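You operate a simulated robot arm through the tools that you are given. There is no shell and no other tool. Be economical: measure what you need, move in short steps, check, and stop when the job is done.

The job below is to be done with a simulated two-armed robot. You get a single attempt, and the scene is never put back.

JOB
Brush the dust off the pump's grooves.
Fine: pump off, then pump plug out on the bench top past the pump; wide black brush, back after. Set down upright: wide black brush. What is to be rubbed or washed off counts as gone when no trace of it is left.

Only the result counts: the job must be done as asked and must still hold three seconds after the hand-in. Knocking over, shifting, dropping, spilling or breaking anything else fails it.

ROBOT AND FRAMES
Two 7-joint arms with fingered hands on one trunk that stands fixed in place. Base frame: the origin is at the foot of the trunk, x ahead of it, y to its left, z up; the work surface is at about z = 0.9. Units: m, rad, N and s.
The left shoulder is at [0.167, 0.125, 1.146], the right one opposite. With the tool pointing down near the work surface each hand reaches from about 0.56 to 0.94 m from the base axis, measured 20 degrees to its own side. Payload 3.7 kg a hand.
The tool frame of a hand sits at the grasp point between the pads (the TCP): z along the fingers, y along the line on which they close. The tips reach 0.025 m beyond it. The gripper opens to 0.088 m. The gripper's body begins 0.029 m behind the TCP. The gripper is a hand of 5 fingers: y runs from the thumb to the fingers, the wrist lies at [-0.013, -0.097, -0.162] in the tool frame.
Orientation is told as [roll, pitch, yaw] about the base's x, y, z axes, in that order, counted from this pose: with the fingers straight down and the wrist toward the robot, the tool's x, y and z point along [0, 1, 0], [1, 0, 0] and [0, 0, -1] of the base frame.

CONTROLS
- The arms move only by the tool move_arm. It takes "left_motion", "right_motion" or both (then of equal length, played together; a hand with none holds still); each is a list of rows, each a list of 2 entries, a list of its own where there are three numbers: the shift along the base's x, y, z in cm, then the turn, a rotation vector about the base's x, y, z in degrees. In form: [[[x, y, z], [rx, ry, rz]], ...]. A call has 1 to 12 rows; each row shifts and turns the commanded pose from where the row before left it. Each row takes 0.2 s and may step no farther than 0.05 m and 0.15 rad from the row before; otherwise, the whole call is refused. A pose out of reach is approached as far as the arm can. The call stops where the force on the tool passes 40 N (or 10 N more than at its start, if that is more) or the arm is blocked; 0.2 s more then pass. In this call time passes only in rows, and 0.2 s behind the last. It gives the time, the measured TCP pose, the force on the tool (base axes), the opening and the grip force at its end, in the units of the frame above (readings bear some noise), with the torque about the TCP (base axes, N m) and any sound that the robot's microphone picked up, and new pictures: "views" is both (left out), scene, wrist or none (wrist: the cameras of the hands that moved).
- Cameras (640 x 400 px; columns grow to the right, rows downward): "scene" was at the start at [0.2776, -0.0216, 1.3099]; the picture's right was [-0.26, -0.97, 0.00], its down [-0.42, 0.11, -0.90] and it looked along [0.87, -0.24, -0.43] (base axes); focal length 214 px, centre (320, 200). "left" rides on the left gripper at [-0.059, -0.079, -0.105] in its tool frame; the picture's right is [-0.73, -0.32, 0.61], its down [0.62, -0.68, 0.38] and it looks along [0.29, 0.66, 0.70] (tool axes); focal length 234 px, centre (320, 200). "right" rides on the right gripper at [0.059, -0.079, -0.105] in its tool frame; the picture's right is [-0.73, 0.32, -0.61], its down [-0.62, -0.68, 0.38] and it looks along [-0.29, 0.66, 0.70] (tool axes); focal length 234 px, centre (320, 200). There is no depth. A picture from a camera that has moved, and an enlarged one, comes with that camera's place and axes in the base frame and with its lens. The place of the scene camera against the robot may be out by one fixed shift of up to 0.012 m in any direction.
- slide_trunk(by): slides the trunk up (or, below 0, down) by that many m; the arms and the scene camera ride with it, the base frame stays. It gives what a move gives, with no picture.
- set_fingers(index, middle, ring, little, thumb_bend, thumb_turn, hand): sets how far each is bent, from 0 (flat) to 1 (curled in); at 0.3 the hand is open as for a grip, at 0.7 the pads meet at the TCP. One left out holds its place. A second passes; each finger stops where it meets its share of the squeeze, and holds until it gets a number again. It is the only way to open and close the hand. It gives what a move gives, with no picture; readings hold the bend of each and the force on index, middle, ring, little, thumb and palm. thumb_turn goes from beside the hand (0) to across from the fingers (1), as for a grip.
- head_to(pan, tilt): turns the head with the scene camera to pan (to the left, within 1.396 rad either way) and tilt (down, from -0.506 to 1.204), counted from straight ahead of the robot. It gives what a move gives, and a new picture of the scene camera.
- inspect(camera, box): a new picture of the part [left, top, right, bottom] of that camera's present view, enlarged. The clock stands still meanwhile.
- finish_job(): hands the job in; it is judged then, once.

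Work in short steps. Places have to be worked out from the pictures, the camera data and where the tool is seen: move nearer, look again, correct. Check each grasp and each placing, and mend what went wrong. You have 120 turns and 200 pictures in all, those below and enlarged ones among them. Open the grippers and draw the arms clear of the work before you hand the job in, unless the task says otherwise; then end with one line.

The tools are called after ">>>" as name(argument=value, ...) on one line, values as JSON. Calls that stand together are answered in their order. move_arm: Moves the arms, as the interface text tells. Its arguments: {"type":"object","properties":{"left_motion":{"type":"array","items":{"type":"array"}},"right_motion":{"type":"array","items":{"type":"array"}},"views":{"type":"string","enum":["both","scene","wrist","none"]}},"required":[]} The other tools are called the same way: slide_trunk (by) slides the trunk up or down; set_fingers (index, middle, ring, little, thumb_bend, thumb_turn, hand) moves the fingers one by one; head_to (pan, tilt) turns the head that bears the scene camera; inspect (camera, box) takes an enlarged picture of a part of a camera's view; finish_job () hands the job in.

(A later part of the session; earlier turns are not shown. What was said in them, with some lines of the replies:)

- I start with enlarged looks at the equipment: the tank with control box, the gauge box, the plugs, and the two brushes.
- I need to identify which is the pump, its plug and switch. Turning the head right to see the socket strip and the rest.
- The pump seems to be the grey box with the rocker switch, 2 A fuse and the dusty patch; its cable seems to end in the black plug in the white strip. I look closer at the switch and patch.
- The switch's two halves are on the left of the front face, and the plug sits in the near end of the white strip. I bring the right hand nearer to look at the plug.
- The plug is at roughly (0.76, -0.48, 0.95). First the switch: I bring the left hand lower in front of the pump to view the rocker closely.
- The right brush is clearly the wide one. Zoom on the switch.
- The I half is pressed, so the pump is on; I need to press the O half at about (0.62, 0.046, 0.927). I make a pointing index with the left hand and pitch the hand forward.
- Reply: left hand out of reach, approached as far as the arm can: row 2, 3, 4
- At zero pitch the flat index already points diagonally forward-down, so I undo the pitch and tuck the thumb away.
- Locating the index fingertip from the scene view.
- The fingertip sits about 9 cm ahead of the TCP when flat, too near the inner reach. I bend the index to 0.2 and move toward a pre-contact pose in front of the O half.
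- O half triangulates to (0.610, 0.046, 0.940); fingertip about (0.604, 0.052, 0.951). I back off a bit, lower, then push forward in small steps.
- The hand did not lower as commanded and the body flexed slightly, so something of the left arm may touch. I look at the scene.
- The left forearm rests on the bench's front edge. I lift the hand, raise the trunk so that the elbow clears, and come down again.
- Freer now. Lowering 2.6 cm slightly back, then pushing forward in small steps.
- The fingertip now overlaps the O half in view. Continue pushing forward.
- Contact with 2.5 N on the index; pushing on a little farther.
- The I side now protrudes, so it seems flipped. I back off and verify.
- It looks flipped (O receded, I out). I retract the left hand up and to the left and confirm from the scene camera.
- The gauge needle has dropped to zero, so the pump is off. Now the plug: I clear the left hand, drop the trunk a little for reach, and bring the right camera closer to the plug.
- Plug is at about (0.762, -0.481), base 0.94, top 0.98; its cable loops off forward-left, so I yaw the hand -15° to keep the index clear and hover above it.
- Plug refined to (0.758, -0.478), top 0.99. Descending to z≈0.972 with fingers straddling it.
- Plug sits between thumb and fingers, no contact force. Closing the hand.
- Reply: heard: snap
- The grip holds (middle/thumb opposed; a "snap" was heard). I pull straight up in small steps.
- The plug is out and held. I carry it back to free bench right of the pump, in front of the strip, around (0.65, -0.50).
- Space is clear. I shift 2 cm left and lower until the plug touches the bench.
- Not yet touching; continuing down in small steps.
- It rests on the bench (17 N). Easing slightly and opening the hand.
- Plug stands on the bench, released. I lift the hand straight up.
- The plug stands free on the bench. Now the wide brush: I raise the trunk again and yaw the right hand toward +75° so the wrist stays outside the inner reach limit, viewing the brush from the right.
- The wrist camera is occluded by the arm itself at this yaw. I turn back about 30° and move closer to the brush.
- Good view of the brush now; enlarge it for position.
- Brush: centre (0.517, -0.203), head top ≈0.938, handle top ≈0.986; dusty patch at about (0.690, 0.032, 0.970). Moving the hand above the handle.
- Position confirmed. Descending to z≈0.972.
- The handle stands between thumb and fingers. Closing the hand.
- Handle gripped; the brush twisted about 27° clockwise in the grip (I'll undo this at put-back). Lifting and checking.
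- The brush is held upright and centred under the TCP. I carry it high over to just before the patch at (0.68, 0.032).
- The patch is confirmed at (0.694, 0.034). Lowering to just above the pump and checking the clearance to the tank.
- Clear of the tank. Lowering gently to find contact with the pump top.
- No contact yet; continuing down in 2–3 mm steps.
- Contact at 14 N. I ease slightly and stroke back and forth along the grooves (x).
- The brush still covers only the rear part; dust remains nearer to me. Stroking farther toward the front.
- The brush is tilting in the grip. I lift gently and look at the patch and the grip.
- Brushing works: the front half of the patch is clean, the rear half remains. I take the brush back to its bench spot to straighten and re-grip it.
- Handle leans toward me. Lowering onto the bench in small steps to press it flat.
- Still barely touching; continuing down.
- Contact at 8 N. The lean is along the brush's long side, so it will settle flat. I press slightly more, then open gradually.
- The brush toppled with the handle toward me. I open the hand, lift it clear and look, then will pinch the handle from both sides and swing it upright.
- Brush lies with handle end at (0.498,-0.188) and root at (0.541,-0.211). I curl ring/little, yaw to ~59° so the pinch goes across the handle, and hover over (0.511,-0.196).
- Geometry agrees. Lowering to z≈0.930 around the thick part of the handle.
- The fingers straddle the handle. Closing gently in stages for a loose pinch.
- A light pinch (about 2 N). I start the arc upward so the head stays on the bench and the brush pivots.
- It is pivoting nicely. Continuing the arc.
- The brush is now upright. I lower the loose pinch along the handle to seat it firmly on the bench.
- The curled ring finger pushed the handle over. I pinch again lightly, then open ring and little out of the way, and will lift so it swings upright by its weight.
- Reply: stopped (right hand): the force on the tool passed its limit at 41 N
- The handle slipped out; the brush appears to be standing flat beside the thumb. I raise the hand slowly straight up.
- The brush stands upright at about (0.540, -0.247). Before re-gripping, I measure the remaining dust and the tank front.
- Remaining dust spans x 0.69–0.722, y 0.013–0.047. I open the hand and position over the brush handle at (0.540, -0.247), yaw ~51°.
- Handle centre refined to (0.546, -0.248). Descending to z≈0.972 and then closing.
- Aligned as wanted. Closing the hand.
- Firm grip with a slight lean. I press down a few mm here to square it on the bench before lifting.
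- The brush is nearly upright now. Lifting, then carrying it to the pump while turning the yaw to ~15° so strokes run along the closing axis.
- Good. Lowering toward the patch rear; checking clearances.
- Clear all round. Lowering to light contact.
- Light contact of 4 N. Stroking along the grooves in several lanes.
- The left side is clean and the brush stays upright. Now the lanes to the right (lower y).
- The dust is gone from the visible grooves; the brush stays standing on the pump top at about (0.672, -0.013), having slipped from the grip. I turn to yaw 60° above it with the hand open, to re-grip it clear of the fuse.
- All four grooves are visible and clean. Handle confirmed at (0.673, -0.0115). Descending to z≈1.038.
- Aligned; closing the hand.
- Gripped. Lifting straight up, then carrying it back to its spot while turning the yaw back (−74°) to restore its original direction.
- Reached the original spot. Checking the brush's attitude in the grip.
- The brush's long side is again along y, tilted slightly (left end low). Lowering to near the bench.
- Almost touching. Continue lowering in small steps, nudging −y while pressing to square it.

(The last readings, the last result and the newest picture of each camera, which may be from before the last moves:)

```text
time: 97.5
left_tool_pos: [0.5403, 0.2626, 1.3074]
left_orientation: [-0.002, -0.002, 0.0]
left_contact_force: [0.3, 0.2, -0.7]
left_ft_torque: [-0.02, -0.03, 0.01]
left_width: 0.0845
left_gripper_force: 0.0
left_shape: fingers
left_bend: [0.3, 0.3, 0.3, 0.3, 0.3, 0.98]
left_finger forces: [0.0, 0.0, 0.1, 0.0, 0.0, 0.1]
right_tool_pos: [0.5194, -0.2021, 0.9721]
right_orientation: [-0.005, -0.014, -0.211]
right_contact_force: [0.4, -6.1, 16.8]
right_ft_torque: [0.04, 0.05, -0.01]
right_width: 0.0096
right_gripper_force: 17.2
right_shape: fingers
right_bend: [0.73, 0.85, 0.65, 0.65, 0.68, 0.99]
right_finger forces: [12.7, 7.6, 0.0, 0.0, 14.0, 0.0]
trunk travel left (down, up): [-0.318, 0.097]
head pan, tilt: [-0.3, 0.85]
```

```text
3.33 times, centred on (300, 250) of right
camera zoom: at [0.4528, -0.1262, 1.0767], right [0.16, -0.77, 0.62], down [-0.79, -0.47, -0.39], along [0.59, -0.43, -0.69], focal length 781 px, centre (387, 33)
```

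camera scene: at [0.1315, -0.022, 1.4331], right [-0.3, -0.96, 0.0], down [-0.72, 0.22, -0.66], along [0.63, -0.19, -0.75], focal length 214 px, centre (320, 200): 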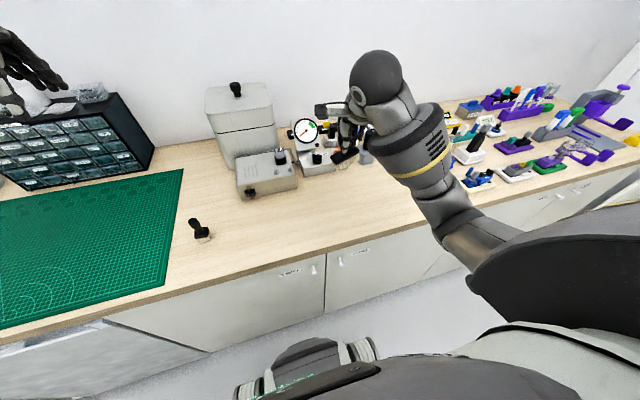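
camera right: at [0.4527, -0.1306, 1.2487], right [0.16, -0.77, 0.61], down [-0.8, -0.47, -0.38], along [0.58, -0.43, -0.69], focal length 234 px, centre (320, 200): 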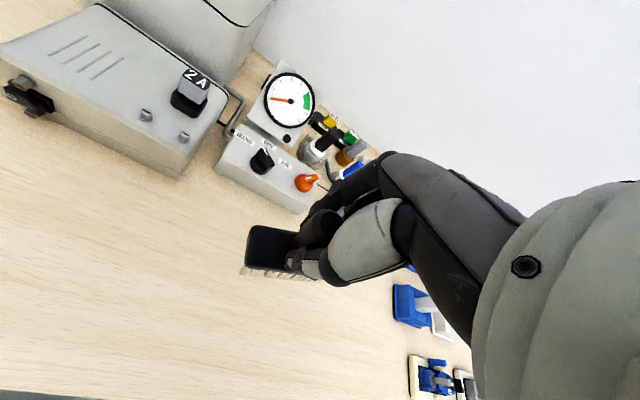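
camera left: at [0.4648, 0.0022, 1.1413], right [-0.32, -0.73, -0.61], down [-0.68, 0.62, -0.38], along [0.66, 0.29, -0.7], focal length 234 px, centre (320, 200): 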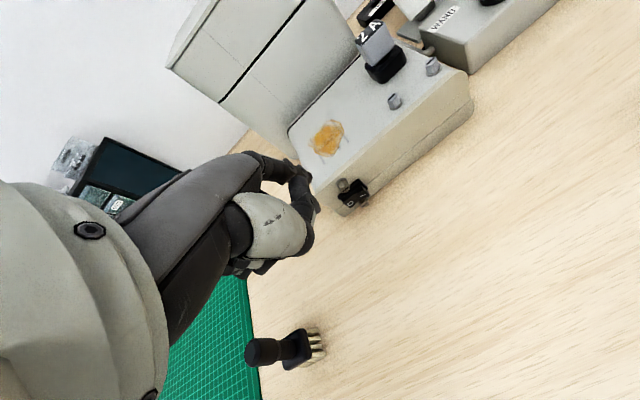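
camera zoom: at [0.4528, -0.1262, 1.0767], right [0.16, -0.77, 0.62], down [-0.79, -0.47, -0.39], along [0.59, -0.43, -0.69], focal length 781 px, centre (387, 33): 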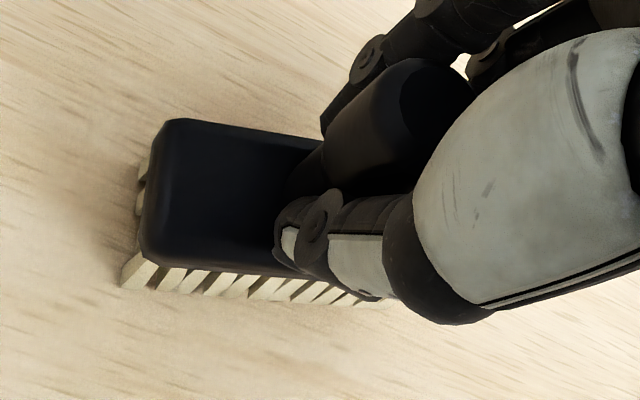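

Flat contact (17 N) and near-upright. Easing the pressure, then opening gradually.

>>> move_arm(right_motion=[[[0, 0, 0.3], [0, 0, 0]], [[0, 0, 0.1], [0, 0, 0]]], views="none")

>>> set_fingers(hand="right", index=0.69, middle=0.7, thumb_bend=0.645)

>>> inspect(camera="right", box=[220, 190, 380, 310])

>>> inspect(camera="scene", box=[310, 130, 410, 230])

```text
time: 98.1
left_tool_pos: [0.5401, 0.2624, 1.3068]
left_orientation: [0.0, -0.001, 0.002]
left_contact_force: [0.8, 0.2, -0.5]
left_ft_torque: [0.0, 0.02, 0.01]
left_width: 0.0847
left_gripper_force: 0.0
left_shape: fingers
left_bend: [0.3, 0.3, 0.3, 0.3, 0.3, 0.98]
left_finger forces: [0.0, 0.0, 0.0, 0.0, 0.0, 0.0]
right_tool_pos: [0.5187, -0.201, 0.9723]
right_orientation: [-0.008, -0.008, -0.208]
right_contact_force: [2.8, -4.2, 12.4]
right_ft_torque: [0.04, -0.03, 0.01]
right_width: 0.0097
right_gripper_force: 15.5
right_shape: fingers
right_bend: [0.73, 0.85, 0.65, 0.65, 0.69, 0.99]
right_finger forces: [13.1, 5.7, 0.0, 0.0, 12.6, 0.0]
trunk travel left (down, up): [-0.318, 0.097]
head pan, tilt: [-0.3, 0.85]
```

```text
time: 99.1
left_tool_pos: [0.5415, 0.2631, 1.3057]
left_orientation: [0.0, 0.0, -0.001]
left_contact_force: [0.5, -0.1, 0.3]
left_ft_torque: [0.01, 0.05, 0.01]
left_width: 0.0848
left_gripper_force: 0.1
left_shape: fingers
left_bend: [0.3, 0.3, 0.3, 0.3, 0.3, 0.98]
left_finger forces: [0.0, 0.0, 0.0, 0.1, 0.1, 0.0]
right_tool_pos: [0.5184, -0.2015, 0.9715]
right_orientation: [-0.006, -0.005, -0.209]
right_contact_force: [0.3, 0.4, -0.7]
right_ft_torque: [0.02, -0.01, 0.01]
right_width: 0.0131
right_gripper_force: 1.7
right_shape: fingers
right_bend: [0.65, 0.7, 0.65, 0.65, 0.61, 1.0]
right_finger forces: [2.3, 0.0, 0.1, 0.0, 2.2, 0.0]
trunk travel left (down, up): [-0.318, 0.097]
head pan, tilt: [-0.3, 0.85]
```

```text
3.33 times, centred on (300, 250) of right
camera zoom: at [0.4526, -0.126, 1.0771], right [0.16, -0.77, 0.61], down [-0.79, -0.47, -0.38], along [0.58, -0.43, -0.69], focal length 781 px, centre (387, 33)
```

zoom: 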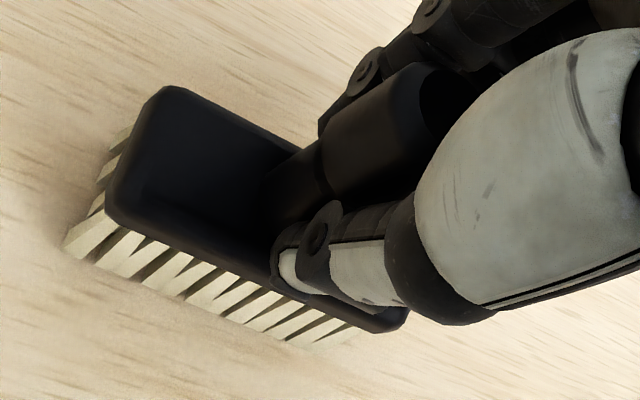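

```text
4.00 times, centred on (360, 180) of scene
camera zoom: at [0.132, -0.0207, 1.433], right [-0.3, -0.96, 0.0], down [-0.72, 0.22, -0.66], along [0.63, -0.2, -0.75], focal length 858 px, centre (160, 280)
```

zoom: 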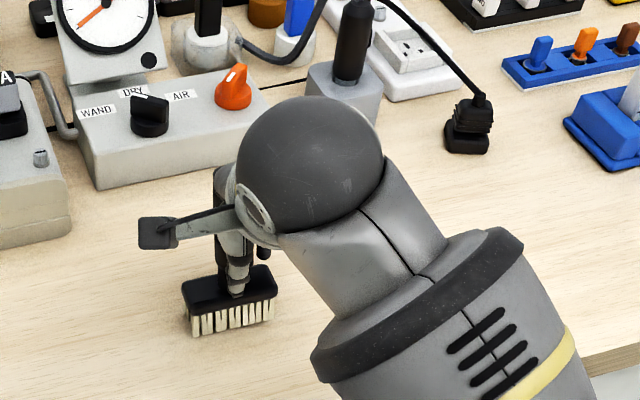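

The head sits level, held only lightly. Opening further.

>>> set_fingers(hand="right", index=0.6, middle=0.6, thumb_bend=0.56)

>>> inspect(camera="right", box=[220, 190, 380, 310])

```text
time: 100.1
left_tool_pos: [0.5403, 0.2626, 1.3054]
left_orientation: [0.002, 0.002, 0.0]
left_contact_force: [-0.6, 0.3, 0.1]
left_ft_torque: [0.01, 0.03, -0.03]
left_width: 0.0845
left_gripper_force: 0.0
left_shape: fingers
left_bend: [0.3, 0.3, 0.3, 0.3, 0.3, 0.98]
left_finger forces: [0.0, 0.1, 0.0, 0.0, 0.0, 0.0]
right_tool_pos: [0.5179, -0.2009, 0.9722]
right_orientation: [-0.009, -0.005, -0.209]
right_contact_force: [-0.2, -0.6, 0.7]
right_ft_torque: [-0.04, 0.03, 0.02]
right_width: 0.0235
right_gripper_force: 0.1
right_shape: fingers
right_bend: [0.6, 0.6, 0.65, 0.65, 0.56, 0.99]
right_finger forces: [0.0, 0.0, 0.1, 0.0, 0.0, 0.0]
trunk travel left (down, up): [-0.318, 0.097]
head pan, tilt: [-0.3, 0.85]
```

```text
3.33 times, centred on (300, 250) of right
camera zoom: at [0.4527, -0.126, 1.0772], right [0.16, -0.77, 0.61], down [-0.79, -0.47, -0.38], along [0.58, -0.43, -0.69], focal length 781 px, centre (387, 33)
```

zoom: 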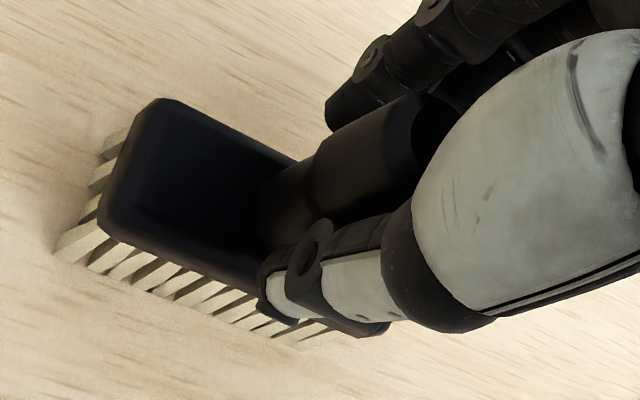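

It stands free. Opening fully and rising straight up.

>>> set_fingers(hand="right", index=0.3, middle=0.3, ring=0.3, little=0.3, thumb_bend=0.3, thumb_turn=0.98)

>>> move_arm(right_motion=[[[0, 0, 1.5], [0, 0, 0]], [[0, 0, 3], [0, 0, 0]], [[0, 0, 4], [0, 0, 0]], [[0, 0, 4], [0, 0, 0]], [[0, -4, 2], [0, 0, 0]], [[0, -4, 2], [0, 0, 0]], [[0, -4, 0], [0, 0, 0]]], views="scene")

>>> inspect(camera="scene", box=[220, 120, 360, 230])

```text
time: 101.1
left_tool_pos: [0.542, 0.2629, 1.3067]
left_orientation: [0.001, 0.003, 0.0]
left_contact_force: [0.4, 0.5, -0.8]
left_ft_torque: [-0.02, -0.04, -0.03]
left_width: 0.0846
left_gripper_force: 0.1
left_shape: fingers
left_bend: [0.3, 0.3, 0.3, 0.3, 0.3, 0.98]
left_finger forces: [0.1, 0.0, 0.1, 0.0, 0.0, 0.0]
right_tool_pos: [0.5186, -0.2027, 0.9716]
right_orientation: [-0.006, -0.004, -0.21]
right_contact_force: [1.0, 0.5, -0.2]
right_ft_torque: [-0.03, -0.01, 0.04]
right_width: 0.0848
right_gripper_force: 0.0
right_shape: fingers
right_bend: [0.3, 0.3, 0.3, 0.3, 0.3, 0.96]
right_finger forces: [0.0, 0.0, 0.1, 0.0, 0.0, 0.0]
trunk travel left (down, up): [-0.318, 0.097]
head pan, tilt: [-0.3, 0.85]
```

```text
time: 102.7
left_tool_pos: [0.5404, 0.2619, 1.3064]
left_orientation: [0.001, 0.0, -0.001]
left_contact_force: [0.0, -0.6, -0.4]
left_ft_torque: [0.02, -0.01, -0.02]
left_width: 0.085
left_gripper_force: 0.1
left_shape: fingers
left_bend: [0.3, 0.3, 0.3, 0.3, 0.3, 0.98]
left_finger forces: [0.0, 0.0, 0.0, 0.1, 0.0, 0.0]
right_tool_pos: [0.5179, -0.3216, 1.1364]
right_orientation: [-0.007, -0.005, -0.209]
right_contact_force: [0.4, -0.9, -1.0]
right_ft_torque: [0.0, -0.03, 0.0]
right_width: 0.0844
right_gripper_force: 0.1
right_shape: fingers
right_bend: [0.3, 0.3, 0.3, 0.3, 0.3, 0.96]
right_finger forces: [0.1, 0.0, 0.0, 0.0, 0.0, 0.0]
trunk travel left (down, up): [-0.318, 0.097]
head pan, tilt: [-0.3, 0.85]
camera scene: at [0.1317, -0.0218, 1.433], right [-0.3, -0.96, 0.0], down [-0.72, 0.22, -0.66], along [0.63, -0.19, -0.75], focal length 214 px, centre (320, 200)
```

scene: 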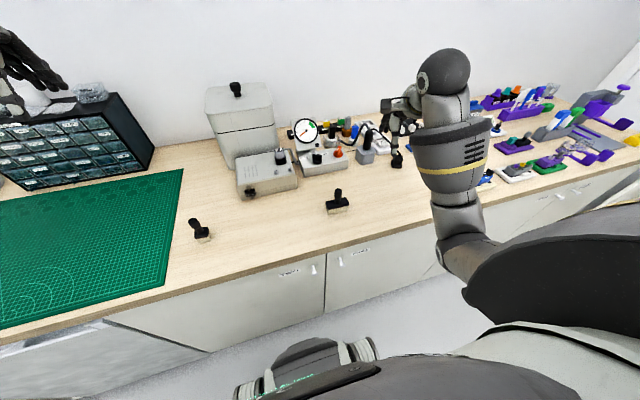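

```text
3.64 times, centred on (290, 175) of scene
camera zoom: at [0.1317, -0.0218, 1.433], right [-0.3, -0.96, 0.0], down [-0.72, 0.22, -0.66], along [0.63, -0.19, -0.75], focal length 780 px, centre (429, 291)
```

zoom: 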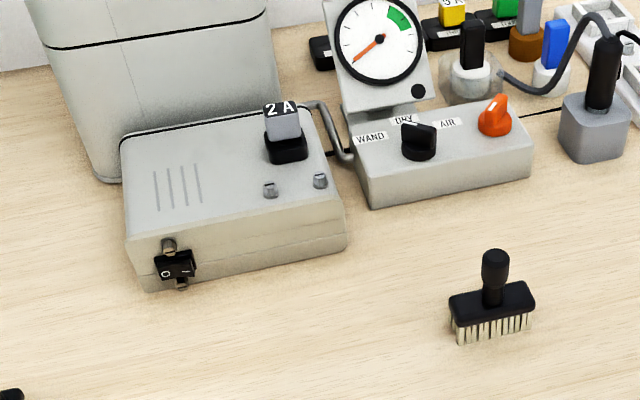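

Brush is back upright at its spot. Final close check of the grooves, switch and plug.

>>> inspect(camera="scene", box=[232, 150, 282, 200])

>>> inspect(camera="scene", box=[350, 110, 450, 180])

>>> inspect(camera="right", box=[0, 0, 640, 400])

```text
8.00 times, centred on (257, 175) of scene
camera zoom: at [0.1317, -0.0218, 1.433], right [-0.3, -0.96, 0.0], down [-0.72, 0.22, -0.66], along [0.63, -0.19, -0.75], focal length 1716 px, centre (824, 400)
```

zoom: 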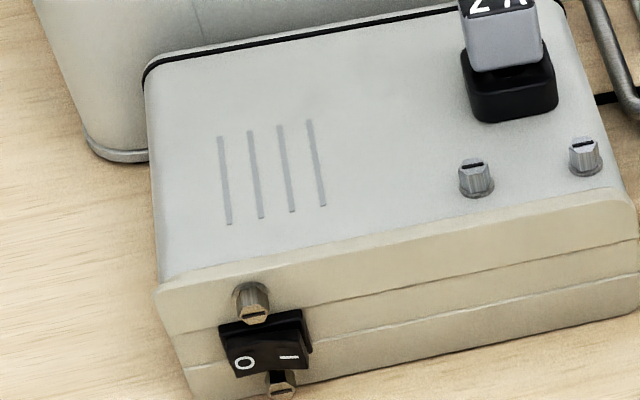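

```text
5.71 times, centred on (400, 145) of scene
camera zoom: at [0.1317, -0.0218, 1.433], right [-0.3, -0.96, 0.0], down [-0.72, 0.22, -0.66], along [0.63, -0.19, -0.75], focal length 1226 px, centre (-137, 514)
```

zoom: 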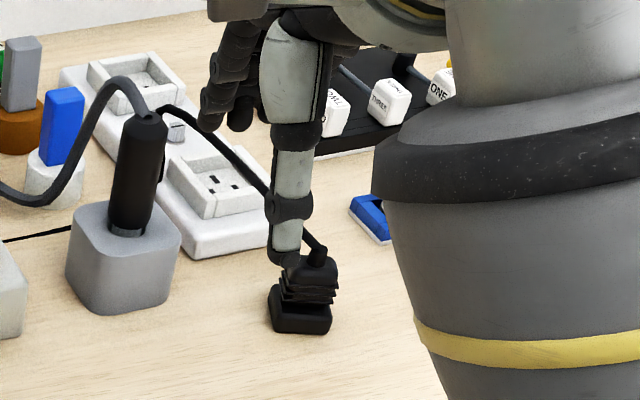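

```text
1.00 times, centred on (320, 200) of right (not enlarged: the box is as wide or as high as the picture)
camera zoom: at [0.4525, -0.2463, 1.242], right [0.16, -0.77, 0.61], down [-0.8, -0.47, -0.38], along [0.58, -0.43, -0.69], focal length 234 px, centre (320, 200)
```

zoom: 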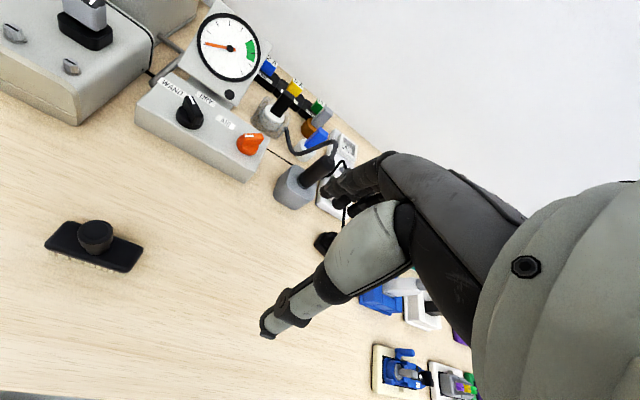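

The grooves are clean, the switch is on O with the gauge at zero, the plug is out on the bench and the brush stands in its place. I raise the right arm clear and hand in.

>>> move_arm(right_motion=[[[-1, 0, 4], [0, 0, 0]], [[-1, 0, 4], [0, 0, 0]], [[-1, 0, 4], [0, 0, 0]]], views="none")

>>> finish_job()

```text
time: 103.5
left_tool_pos: [0.5412, 0.2626, 1.3077]
left_orientation: [0.001, -0.001, -0.001]
left_contact_force: [-0.6, -0.2, -0.1]
left_ft_torque: [0.02, -0.02, 0.0]
left_width: 0.0845
left_gripper_force: 0.1
left_shape: fingers
left_bend: [0.3, 0.3, 0.3, 0.3, 0.3, 0.98]
left_finger forces: [0.0, 0.1, 0.1, 0.0, 0.0, 0.0]
right_tool_pos: [0.4863, -0.3211, 1.2594]
right_orientation: [-0.008, -0.005, -0.211]
right_contact_force: [-0.6, 0.6, 0.2]
right_ft_torque: [-0.01, 0.0, 0.0]
right_width: 0.0848
right_gripper_force: 0.1
right_shape: fingers
right_bend: [0.3, 0.3, 0.3, 0.3, 0.3, 0.96]
right_finger forces: [0.0, 0.0, 0.0, 0.0, 0.1, 0.0]
trunk travel left (down, up): [-0.318, 0.097]
head pan, tilt: [-0.3, 0.85]
```

```text
The job is handed in.
```

I handed the job in with the pump off, its plug out on the bench to the right of the pump, no dust visible in the grooves, and the wide black brush upright in its place. It toppled once mid-job and I righted it, a "snap" was heard as I gripped the plug, and I took "past the pump" to mean to its right.
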